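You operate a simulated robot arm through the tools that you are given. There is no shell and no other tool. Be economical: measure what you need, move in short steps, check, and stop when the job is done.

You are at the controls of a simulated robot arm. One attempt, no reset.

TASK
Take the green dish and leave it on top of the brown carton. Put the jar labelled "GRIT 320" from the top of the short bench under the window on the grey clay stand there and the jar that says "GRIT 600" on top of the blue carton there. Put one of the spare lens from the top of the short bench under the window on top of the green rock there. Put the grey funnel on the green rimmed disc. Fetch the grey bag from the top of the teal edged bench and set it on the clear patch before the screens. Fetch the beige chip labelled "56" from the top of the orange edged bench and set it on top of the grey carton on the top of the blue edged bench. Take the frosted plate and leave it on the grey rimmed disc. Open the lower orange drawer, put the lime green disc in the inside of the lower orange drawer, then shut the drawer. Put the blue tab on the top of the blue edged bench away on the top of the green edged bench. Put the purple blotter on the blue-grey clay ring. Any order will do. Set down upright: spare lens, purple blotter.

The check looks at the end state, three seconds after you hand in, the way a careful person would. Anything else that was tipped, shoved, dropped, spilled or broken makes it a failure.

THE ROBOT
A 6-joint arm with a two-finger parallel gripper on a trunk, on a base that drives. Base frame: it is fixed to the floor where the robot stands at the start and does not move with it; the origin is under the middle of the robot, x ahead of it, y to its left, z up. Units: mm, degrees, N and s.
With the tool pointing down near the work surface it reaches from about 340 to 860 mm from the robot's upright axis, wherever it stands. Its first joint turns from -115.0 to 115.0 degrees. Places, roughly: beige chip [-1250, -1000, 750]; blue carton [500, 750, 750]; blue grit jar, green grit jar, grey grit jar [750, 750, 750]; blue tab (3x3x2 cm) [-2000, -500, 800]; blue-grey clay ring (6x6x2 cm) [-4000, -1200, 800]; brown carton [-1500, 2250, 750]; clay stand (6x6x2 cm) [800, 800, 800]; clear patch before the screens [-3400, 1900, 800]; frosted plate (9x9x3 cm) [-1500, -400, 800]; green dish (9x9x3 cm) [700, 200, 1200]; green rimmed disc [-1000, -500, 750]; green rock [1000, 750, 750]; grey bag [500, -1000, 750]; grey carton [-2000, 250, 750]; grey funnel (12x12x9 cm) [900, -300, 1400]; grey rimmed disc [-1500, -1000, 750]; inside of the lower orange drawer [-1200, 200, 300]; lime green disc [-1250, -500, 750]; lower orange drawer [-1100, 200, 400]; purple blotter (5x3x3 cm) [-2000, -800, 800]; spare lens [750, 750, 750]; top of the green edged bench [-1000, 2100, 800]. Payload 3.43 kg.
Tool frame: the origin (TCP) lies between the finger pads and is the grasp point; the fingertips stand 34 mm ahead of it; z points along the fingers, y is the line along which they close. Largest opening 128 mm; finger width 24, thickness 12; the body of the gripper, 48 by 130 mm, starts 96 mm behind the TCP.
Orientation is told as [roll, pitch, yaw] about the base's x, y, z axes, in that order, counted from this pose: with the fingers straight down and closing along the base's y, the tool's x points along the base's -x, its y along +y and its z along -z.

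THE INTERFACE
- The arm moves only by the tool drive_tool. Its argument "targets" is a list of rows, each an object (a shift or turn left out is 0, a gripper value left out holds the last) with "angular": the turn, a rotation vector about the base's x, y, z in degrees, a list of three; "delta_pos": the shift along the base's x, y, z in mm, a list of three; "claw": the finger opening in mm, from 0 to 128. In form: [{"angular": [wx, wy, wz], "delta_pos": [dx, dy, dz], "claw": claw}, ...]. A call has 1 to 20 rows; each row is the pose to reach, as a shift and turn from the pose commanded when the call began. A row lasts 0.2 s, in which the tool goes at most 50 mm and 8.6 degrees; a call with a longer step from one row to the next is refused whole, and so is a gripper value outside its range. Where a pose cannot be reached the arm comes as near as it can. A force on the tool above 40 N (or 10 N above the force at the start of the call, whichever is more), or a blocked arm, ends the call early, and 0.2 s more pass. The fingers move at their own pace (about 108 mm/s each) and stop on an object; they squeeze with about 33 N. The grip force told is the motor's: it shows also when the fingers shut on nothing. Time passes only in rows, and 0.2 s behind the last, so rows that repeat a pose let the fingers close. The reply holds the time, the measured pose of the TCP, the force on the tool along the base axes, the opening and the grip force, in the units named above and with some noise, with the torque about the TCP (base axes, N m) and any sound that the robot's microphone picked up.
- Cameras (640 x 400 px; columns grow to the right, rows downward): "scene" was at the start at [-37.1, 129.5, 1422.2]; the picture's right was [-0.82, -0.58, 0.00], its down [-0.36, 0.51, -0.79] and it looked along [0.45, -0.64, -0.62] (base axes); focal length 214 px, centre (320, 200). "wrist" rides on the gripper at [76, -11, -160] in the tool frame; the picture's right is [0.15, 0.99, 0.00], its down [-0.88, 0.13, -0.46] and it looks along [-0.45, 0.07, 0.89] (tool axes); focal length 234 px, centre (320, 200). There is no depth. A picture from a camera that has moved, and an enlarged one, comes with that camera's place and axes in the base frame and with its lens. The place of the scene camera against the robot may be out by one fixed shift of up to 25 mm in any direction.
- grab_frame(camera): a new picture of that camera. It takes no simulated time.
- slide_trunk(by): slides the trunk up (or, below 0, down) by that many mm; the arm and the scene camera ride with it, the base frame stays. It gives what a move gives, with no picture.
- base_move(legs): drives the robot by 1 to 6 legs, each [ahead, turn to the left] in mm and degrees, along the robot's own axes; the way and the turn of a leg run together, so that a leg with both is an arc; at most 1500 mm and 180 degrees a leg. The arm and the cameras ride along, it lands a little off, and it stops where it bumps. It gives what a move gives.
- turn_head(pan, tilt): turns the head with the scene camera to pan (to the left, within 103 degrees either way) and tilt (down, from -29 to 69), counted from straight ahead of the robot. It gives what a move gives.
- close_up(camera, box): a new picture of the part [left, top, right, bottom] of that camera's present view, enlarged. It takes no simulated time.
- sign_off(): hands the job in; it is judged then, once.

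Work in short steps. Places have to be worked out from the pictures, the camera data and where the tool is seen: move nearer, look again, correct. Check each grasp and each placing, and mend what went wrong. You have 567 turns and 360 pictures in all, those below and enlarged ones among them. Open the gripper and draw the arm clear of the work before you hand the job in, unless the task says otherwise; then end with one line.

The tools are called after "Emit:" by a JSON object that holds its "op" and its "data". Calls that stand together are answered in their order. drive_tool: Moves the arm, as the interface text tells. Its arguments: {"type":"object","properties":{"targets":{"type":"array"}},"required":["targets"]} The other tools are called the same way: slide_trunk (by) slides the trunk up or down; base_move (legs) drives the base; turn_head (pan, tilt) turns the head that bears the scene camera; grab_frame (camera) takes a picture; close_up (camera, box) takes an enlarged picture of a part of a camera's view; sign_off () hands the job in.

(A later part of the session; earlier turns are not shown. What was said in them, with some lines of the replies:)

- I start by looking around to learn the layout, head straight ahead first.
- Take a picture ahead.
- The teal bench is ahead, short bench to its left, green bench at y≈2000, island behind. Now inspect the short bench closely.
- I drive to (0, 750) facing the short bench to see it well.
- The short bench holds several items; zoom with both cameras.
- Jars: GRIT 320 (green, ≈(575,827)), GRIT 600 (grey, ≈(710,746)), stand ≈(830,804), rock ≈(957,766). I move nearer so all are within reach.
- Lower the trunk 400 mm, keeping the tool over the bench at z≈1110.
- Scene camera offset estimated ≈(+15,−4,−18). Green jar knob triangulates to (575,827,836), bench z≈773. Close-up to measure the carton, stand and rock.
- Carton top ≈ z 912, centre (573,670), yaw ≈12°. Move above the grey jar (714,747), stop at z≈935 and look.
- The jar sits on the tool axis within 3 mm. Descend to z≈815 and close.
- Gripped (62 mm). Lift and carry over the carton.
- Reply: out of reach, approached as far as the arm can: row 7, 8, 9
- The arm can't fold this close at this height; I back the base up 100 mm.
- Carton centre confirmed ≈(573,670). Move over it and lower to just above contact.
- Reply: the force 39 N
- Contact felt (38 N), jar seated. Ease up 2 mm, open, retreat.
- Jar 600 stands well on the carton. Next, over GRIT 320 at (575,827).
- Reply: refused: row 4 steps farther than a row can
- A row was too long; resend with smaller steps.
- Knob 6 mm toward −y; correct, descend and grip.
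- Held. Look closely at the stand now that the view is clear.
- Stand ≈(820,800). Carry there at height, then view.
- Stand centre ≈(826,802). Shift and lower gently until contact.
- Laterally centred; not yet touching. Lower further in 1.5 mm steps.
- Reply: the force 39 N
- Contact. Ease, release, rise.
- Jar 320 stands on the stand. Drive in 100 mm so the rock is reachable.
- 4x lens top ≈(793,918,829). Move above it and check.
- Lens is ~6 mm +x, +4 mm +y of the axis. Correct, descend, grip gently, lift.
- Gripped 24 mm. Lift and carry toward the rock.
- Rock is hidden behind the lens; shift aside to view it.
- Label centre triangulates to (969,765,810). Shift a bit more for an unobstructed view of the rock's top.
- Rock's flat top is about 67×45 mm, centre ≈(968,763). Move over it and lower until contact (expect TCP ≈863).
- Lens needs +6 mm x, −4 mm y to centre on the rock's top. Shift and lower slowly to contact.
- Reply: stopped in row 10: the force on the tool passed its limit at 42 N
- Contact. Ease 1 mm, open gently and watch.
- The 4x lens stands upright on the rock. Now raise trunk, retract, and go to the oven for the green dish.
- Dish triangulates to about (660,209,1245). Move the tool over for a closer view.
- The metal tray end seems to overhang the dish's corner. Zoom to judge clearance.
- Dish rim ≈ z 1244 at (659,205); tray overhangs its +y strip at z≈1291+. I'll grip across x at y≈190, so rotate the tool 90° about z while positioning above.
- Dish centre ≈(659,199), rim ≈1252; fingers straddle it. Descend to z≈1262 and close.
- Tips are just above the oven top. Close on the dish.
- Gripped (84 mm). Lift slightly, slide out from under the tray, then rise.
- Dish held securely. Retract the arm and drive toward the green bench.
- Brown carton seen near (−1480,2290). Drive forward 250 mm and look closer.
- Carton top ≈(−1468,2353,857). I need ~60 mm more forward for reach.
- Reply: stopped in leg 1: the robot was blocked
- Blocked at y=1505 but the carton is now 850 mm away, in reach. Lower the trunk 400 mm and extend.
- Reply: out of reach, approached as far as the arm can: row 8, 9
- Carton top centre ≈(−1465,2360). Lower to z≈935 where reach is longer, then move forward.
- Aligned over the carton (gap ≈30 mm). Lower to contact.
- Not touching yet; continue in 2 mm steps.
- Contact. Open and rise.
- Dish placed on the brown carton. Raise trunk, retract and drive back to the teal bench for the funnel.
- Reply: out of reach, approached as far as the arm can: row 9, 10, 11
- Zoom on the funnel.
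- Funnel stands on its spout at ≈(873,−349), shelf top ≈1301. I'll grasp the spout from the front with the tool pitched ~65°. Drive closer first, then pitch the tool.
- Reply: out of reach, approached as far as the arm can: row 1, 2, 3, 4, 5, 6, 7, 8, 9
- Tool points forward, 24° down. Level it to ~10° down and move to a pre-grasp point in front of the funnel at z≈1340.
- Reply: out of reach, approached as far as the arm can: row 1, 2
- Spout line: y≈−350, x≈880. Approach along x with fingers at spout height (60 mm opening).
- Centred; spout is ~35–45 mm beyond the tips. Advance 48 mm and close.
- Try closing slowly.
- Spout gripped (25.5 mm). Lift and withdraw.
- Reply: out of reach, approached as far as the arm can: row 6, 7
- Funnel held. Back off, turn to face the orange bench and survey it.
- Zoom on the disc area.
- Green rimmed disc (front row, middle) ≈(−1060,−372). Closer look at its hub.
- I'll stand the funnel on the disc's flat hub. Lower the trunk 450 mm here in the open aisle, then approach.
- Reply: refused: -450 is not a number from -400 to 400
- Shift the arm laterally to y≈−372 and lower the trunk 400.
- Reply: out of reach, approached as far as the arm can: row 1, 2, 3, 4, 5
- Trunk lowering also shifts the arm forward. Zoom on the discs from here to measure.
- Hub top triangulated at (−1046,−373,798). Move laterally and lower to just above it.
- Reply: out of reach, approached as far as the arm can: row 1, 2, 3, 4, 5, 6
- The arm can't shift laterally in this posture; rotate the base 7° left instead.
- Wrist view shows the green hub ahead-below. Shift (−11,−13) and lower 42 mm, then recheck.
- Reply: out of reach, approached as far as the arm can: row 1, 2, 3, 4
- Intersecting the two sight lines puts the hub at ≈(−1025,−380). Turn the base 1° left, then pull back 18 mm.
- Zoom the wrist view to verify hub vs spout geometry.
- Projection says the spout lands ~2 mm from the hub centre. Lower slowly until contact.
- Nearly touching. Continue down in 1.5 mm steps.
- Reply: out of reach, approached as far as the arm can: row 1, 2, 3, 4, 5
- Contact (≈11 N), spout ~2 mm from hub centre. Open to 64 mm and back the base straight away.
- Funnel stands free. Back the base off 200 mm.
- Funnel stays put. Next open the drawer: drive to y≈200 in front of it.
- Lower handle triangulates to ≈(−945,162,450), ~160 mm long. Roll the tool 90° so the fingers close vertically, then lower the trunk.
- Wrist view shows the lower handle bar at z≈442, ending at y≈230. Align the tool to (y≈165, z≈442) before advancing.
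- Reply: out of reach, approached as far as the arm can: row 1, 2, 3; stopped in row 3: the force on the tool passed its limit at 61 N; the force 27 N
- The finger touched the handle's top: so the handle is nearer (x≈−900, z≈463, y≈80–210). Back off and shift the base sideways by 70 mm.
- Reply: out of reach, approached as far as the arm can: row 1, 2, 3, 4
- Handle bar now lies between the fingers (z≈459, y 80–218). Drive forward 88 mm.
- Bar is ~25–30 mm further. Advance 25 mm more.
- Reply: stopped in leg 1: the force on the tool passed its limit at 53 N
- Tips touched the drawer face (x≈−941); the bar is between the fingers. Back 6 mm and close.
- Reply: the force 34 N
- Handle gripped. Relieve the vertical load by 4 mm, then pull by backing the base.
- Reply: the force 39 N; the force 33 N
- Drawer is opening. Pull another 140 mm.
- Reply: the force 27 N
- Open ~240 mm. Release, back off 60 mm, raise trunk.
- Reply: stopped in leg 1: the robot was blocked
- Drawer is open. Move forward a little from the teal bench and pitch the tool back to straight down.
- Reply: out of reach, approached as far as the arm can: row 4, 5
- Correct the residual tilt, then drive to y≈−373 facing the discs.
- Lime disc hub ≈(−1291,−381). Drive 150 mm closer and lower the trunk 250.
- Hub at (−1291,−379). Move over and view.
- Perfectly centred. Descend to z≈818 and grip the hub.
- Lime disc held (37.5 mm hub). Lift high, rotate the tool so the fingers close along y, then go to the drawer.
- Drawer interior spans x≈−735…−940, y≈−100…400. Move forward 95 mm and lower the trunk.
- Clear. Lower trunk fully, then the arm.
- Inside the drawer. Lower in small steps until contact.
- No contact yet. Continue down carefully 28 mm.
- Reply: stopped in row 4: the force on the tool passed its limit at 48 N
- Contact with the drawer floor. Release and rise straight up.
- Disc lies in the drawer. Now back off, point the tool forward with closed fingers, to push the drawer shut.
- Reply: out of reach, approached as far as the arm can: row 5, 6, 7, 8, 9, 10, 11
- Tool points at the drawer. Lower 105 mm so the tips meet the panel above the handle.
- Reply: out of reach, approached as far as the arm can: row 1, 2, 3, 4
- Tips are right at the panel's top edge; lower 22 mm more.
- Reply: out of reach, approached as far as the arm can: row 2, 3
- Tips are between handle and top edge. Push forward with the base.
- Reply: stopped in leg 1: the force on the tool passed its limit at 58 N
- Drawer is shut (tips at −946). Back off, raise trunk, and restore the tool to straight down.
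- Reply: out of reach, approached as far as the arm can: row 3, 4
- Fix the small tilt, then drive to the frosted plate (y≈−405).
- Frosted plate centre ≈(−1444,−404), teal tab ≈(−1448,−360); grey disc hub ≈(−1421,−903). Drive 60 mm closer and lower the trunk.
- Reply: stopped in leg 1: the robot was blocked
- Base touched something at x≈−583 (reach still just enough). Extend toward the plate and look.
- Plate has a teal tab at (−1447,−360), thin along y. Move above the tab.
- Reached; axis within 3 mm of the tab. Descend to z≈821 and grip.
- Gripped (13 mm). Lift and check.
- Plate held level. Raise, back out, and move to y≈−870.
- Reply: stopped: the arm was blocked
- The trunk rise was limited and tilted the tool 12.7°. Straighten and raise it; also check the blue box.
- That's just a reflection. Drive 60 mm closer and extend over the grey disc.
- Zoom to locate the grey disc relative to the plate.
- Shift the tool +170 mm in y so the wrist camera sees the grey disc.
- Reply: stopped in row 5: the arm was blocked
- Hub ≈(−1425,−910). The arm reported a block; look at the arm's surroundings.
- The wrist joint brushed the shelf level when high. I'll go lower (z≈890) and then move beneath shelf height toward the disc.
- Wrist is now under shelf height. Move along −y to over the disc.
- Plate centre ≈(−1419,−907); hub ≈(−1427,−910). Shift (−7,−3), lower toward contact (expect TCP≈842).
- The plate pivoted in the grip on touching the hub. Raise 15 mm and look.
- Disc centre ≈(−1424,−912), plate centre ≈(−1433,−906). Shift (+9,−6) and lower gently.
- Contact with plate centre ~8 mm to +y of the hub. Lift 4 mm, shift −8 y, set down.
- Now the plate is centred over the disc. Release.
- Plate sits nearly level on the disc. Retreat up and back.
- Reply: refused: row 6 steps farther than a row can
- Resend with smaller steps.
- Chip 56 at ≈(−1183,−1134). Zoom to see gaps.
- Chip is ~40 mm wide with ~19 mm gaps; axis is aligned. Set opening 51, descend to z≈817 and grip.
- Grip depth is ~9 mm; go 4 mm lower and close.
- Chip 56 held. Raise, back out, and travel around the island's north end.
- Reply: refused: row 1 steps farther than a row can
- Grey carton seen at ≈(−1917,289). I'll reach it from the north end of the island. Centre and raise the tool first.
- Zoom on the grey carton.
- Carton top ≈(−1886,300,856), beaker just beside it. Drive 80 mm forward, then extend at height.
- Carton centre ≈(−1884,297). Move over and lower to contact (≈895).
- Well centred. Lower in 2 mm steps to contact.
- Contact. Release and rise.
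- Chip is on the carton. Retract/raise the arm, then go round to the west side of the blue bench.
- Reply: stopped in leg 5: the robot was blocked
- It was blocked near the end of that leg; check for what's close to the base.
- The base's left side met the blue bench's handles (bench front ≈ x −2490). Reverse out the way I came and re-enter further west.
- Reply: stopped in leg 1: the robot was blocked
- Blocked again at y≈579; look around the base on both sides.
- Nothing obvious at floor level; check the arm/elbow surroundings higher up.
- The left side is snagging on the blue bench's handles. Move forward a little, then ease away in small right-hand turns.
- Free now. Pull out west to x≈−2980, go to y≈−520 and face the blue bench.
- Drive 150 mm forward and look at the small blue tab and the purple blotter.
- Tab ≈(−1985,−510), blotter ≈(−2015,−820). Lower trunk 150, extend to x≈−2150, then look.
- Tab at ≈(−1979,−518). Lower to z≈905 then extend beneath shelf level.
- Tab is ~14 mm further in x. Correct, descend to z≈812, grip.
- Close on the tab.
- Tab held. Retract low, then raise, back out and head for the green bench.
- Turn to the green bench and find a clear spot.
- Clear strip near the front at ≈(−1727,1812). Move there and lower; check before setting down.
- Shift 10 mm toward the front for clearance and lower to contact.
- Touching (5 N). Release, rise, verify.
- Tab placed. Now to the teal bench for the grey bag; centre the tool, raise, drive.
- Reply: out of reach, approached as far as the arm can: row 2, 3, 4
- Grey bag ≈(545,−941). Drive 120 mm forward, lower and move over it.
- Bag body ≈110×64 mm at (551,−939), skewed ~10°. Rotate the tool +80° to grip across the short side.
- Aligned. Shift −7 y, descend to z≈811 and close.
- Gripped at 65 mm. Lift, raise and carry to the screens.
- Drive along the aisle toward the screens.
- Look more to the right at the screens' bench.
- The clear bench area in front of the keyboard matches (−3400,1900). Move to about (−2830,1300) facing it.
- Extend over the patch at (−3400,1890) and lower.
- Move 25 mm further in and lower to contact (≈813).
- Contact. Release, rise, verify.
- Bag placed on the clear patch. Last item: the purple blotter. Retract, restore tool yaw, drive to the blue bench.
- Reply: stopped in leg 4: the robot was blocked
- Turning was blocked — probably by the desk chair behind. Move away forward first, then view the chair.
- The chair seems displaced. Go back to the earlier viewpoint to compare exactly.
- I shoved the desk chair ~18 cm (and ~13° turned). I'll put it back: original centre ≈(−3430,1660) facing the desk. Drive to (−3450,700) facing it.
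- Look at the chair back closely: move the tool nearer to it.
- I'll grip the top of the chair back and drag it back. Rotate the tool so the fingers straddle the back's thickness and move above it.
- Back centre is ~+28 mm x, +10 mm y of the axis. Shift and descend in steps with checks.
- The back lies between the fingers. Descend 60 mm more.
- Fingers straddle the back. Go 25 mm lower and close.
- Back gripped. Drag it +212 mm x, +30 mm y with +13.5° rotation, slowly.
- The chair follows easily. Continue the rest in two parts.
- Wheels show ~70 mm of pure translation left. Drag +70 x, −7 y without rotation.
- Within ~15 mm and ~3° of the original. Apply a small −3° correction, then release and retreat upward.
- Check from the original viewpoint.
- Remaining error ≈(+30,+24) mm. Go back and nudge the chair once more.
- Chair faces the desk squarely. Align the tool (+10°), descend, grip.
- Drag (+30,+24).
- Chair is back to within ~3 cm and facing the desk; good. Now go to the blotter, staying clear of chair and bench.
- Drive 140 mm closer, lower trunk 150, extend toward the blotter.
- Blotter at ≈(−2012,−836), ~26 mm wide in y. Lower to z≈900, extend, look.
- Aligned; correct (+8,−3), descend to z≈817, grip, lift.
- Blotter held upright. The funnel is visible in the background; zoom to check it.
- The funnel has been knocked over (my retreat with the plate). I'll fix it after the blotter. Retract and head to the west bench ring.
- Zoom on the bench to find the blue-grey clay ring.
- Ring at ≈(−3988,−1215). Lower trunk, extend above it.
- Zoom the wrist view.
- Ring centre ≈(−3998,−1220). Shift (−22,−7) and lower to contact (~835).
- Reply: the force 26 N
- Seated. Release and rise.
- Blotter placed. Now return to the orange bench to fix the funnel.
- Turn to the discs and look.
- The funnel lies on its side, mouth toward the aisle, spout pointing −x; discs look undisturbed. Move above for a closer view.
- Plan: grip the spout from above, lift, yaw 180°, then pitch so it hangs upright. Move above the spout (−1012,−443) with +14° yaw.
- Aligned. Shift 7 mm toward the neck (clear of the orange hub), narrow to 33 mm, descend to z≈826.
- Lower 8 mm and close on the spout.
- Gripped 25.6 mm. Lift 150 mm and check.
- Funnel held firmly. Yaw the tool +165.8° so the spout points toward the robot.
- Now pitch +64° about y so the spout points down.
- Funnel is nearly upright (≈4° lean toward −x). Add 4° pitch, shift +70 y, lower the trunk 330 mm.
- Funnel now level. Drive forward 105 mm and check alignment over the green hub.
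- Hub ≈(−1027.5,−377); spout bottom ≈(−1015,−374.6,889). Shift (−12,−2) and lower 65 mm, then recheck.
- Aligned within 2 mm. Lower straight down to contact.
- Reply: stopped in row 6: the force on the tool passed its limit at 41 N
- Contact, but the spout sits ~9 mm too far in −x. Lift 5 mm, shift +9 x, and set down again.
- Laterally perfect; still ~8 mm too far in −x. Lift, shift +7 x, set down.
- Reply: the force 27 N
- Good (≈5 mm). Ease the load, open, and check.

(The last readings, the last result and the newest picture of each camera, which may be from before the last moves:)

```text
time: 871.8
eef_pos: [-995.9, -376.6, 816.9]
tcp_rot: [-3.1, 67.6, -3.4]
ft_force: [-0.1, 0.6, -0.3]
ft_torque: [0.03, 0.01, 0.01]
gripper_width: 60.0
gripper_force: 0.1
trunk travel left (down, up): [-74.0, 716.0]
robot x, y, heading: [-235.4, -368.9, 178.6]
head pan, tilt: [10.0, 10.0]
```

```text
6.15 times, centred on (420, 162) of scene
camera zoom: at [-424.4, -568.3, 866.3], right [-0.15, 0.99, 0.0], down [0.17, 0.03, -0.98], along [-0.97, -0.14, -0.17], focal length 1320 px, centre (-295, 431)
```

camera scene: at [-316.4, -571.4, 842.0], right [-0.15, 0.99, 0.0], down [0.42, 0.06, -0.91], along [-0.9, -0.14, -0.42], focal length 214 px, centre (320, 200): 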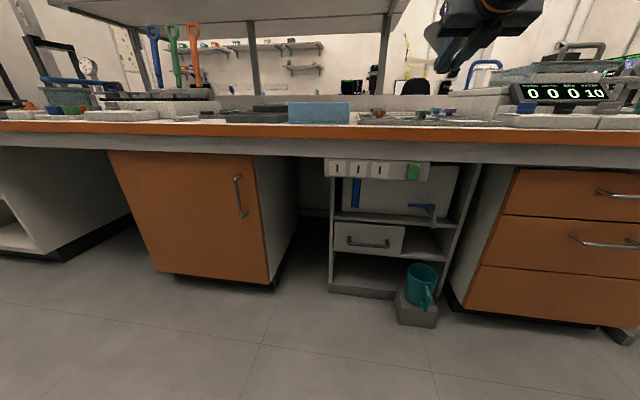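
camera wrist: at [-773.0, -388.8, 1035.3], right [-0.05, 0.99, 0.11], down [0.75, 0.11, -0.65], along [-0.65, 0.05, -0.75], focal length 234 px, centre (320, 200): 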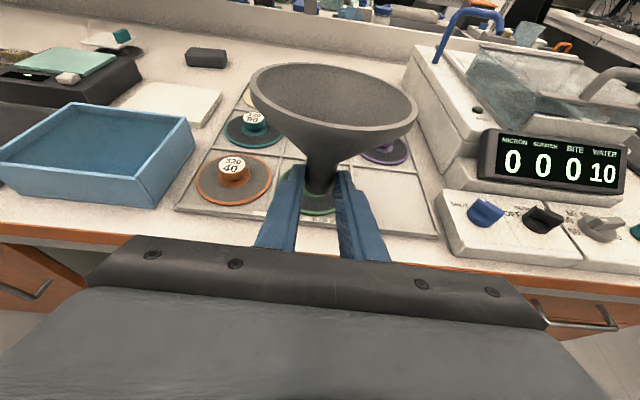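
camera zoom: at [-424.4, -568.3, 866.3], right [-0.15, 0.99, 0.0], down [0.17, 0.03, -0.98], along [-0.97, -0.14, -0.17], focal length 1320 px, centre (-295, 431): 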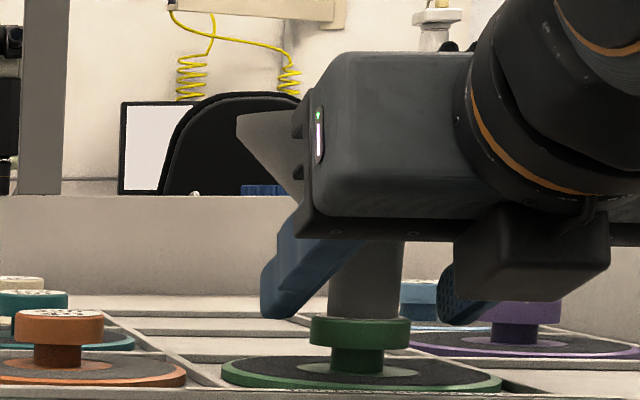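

Funnel stands on the hub. Back the base straight out.

Emit:
{"op": "base_move", "data": {"legs": [[-220, 0]]}}

Emit:
{"op": "turn_head", "data": {"pan": 0, "tilt": 20}}

Emit:
{"op": "slide_trunk", "data": {"by": 350}}

Emit:
{"op": "grab_frame", "data": {"camera": "scene"}}

Emit:
{"op": "grab_frame", "data": {"camera": "wrist"}}

```text
time: 873.5
eef_pos: [-775.5, -382.1, 818.3]
tcp_rot: [-3.4, 67.7, -3.5]
ft_force: [-0.8, 0.0, -0.2]
ft_torque: [0.03, 0.01, -0.06]
gripper_width: 59.8
gripper_force: 0.1
trunk travel left (down, up): [-74.0, 716.0]
robot x, y, heading: [-20.0, -373.1, 178.7]
head pan, tilt: [10.0, 10.0]
```

```text
time: 874.2
eef_pos: [-775.9, -381.8, 818.3]
tcp_rot: [-3.4, 67.7, -3.5]
ft_force: [-0.2, 0.1, 0.4]
ft_torque: [0.0, -0.01, 0.02]
gripper_width: 59.9
gripper_force: 0.0
trunk travel left (down, up): [-74.0, 716.0]
robot x, y, heading: [-16.9, -371.9, 178.5]
head pan, tilt: [0.0, 20.0]
```

```text
time: 877.6
eef_pos: [-776.3, -381.9, 1168.7]
tcp_rot: [-3.3, 67.7, -3.5]
ft_force: [-0.1, 0.6, 0.2]
ft_torque: [-0.01, 0.0, -0.02]
gripper_width: 59.9
gripper_force: 0.1
trunk travel left (down, up): [-424.0, 366.0]
robot x, y, heading: [-15.5, -373.9, 178.5]
head pan, tilt: [0.0, 20.0]
```

```text
61 pictures are left
camera scene: at [-107.9, -560.6, 1200.1], right [0.03, 1.0, 0.0], down [0.34, -0.01, -0.94], along [-0.94, 0.03, -0.34], focal length 214 px, centre (320, 200)
```

scene: 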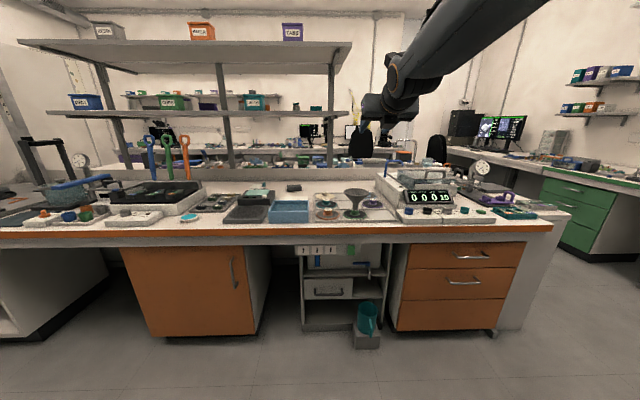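

```text
60 pictures are left
camera wrist: at [-656.9, -392.3, 1298.5], right [-0.05, 0.99, 0.11], down [0.76, 0.11, -0.64], along [-0.65, 0.06, -0.76], focal length 234 px, centre (320, 200)
```

wrist: 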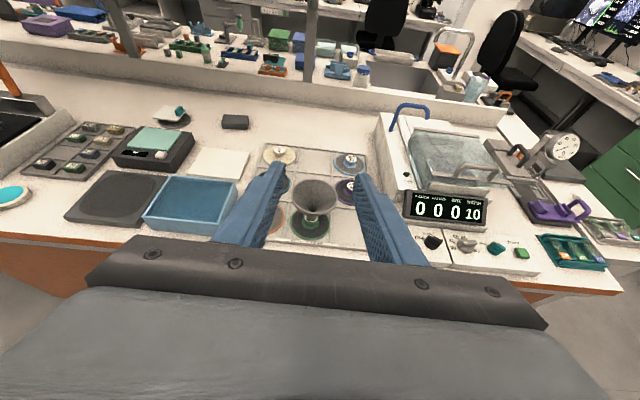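

Check the frosted plate and funnel closely.

Emit:
{"op": "close_up", "data": {"camera": "wrist", "box": [120, 80, 240, 160]}}

Emit:
{"op": "close_up", "data": {"camera": "scene", "box": [230, 160, 410, 250]}}

```text
5.00 times, centred on (180, 120) of wrist
camera zoom: at [-656.9, -392.3, 1298.5], right [-0.05, 0.99, 0.11], down [0.76, 0.11, -0.64], along [-0.65, 0.06, -0.76], focal length 1171 px, centre (1020, 600)
```

zoom: 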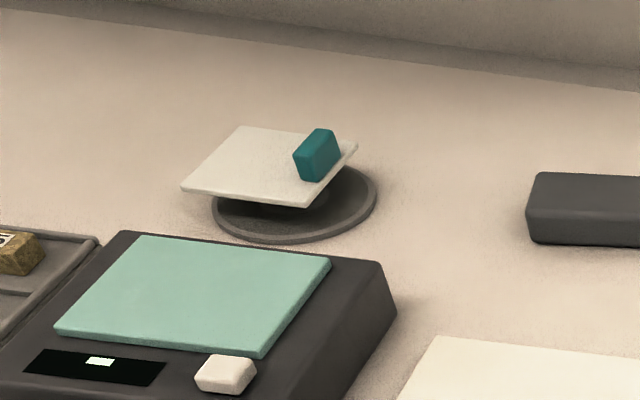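

```text
3.56 times, centred on (320, 205) of scene
camera zoom: at [-107.9, -560.6, 1200.1], right [0.03, 1.0, 0.0], down [0.34, -0.01, -0.94], along [-0.94, 0.03, -0.34], focal length 763 px, centre (320, 182)
```

zoom: 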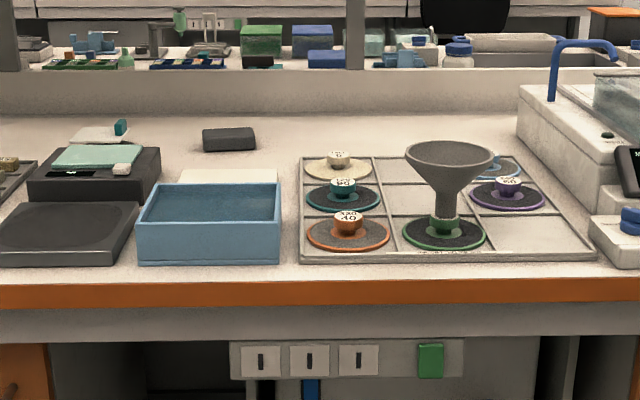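

Discs, plate, funnel and mug block are fine. Check the shelf items that my wrist brushed below.

Emit:
{"op": "close_up", "data": {"camera": "scene", "box": [60, 80, 360, 200]}}

```text
2.13 times, centred on (210, 140) of scene
camera zoom: at [-107.9, -560.6, 1200.1], right [0.03, 1.0, 0.0], down [0.34, -0.01, -0.94], along [-0.94, 0.03, -0.34], focal length 458 px, centre (555, 328)
```

zoom: 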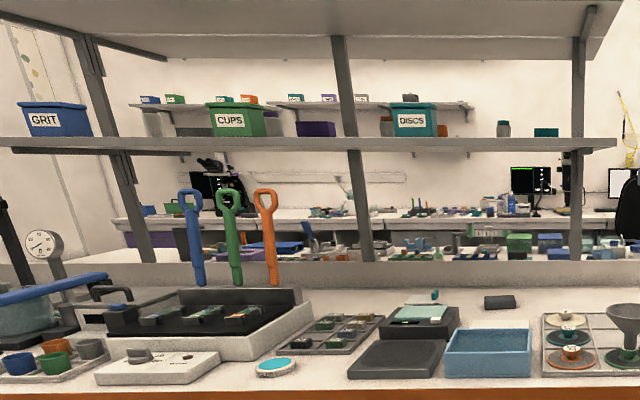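

Shelf fine. Finally verify the short bench and teal bench items by turning that way.

Emit:
{"op": "base_move", "data": {"legs": [[60, 0], [0, -130]]}}

Emit:
{"op": "turn_head", "data": {"pan": 0, "tilt": 20}}

Emit:
{"op": "grab_frame", "data": {"camera": "scene"}}

```text
time: 884.0
eef_pos: [400.7, 219.2, 1168.7]
tcp_rot: [-3.3, 67.8, -133.1]
ft_force: [-0.4, 0.5, -0.4]
ft_torque: [0.01, 0.03, 0.01]
gripper_width: 60.0
gripper_force: 0.1
trunk travel left (down, up): [-424.0, 366.0]
robot x, y, heading: [-76.7, -374.5, 48.5]
head pan, tilt: [0.0, 20.0]
```

```text
time: 884.5
eef_pos: [401.0, 218.6, 1170.1]
tcp_rot: [-3.3, 67.7, -133.2]
ft_force: [-1.1, 0.2, -0.2]
ft_torque: [0.01, 0.0, -0.01]
gripper_width: 59.9
gripper_force: 0.0
trunk travel left (down, up): [-424.0, 366.0]
robot x, y, heading: [-81.7, -370.3, 49.0]
head pan, tilt: [0.0, 20.0]
```

```text
56 pictures are left
camera scene: at [-174.6, -176.6, 1200.1], right [0.75, -0.66, 0.0], down [-0.23, -0.26, -0.94], along [0.62, 0.71, -0.34], focal length 214 px, centre (320, 200)
```

scene: 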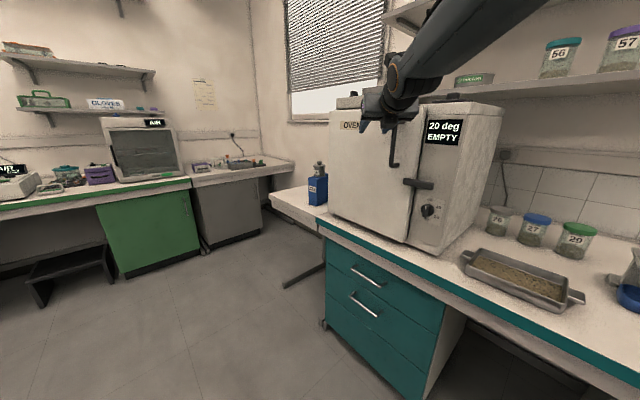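

Jar 600 is fine. Drive up the aisle for one look at the short bench.

Emit:
{"op": "base_move", "data": {"legs": [[0, 48], [900, 0]]}}

Emit:
{"op": "turn_head", "data": {"pan": -80, "tilt": 20}}

Emit:
{"op": "grab_frame", "data": {"camera": "scene"}}

```text
time: 891.4
eef_pos: [-317.7, 1258.8, 1168.3]
tcp_rot: [-3.4, 67.8, -84.5]
ft_force: [0.4, 0.1, -0.2]
ft_torque: [0.01, -0.01, 0.0]
gripper_width: 60.1
gripper_force: 0.0
trunk travel left (down, up): [-424.0, 366.0]
robot x, y, heading: [-190.4, 511.2, 97.3]
head pan, tilt: [0.0, 20.0]
```

```text
time: 893.0
eef_pos: [-317.9, 1256.8, 1169.6]
tcp_rot: [-3.4, 67.7, -84.5]
ft_force: [0.8, 0.2, -0.1]
ft_torque: [0.0, 0.01, 0.04]
gripper_width: 60.0
gripper_force: 0.0
trunk travel left (down, up): [-424.0, 366.0]
robot x, y, heading: [-187.7, 509.5, 97.4]
head pan, tilt: [-80.0, 20.0]
```

```text
55 pictures are left
camera scene: at [-297.2, 506.0, 1200.1], right [0.3, -0.95, 0.0], down [-0.33, -0.1, -0.94], along [0.9, 0.28, -0.34], focal length 214 px, centre (320, 200)
```

scene: 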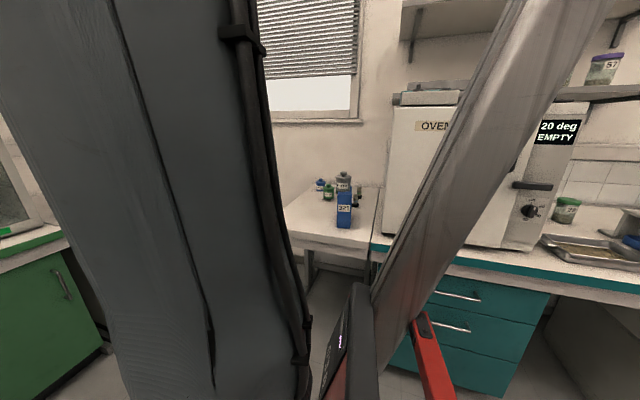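

Emit:
{"op": "close_up", "data": {"camera": "scene", "box": [290, 150, 400, 240]}}

```text
4.44 times, centred on (345, 195) of scene
camera zoom: at [-297.2, 506.0, 1200.1], right [0.3, -0.95, 0.0], down [-0.33, -0.1, -0.94], along [0.9, 0.28, -0.34], focal length 953 px, centre (209, 222)
```

zoom: 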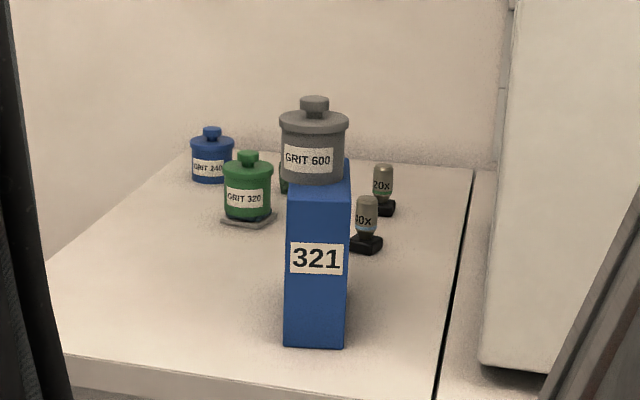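

Everything I can see is in place, the gripper is open and the arm is clear of the work. I'm handing in.

Emit:
{"op": "sign_off", "data": {}}

```text
The job is handed in.
```

I handed the job in with all the placements made, but I disturbed two things on the way: I knocked over the funnel and stood it up again on its disc, and I pushed the desk chair at the screens and put it back to within about 3 cm. In my last look at the short bench, the spare lens on the green rock was hidden behind the "GRIT 600" jar, so I last saw it standing right after I placed it.
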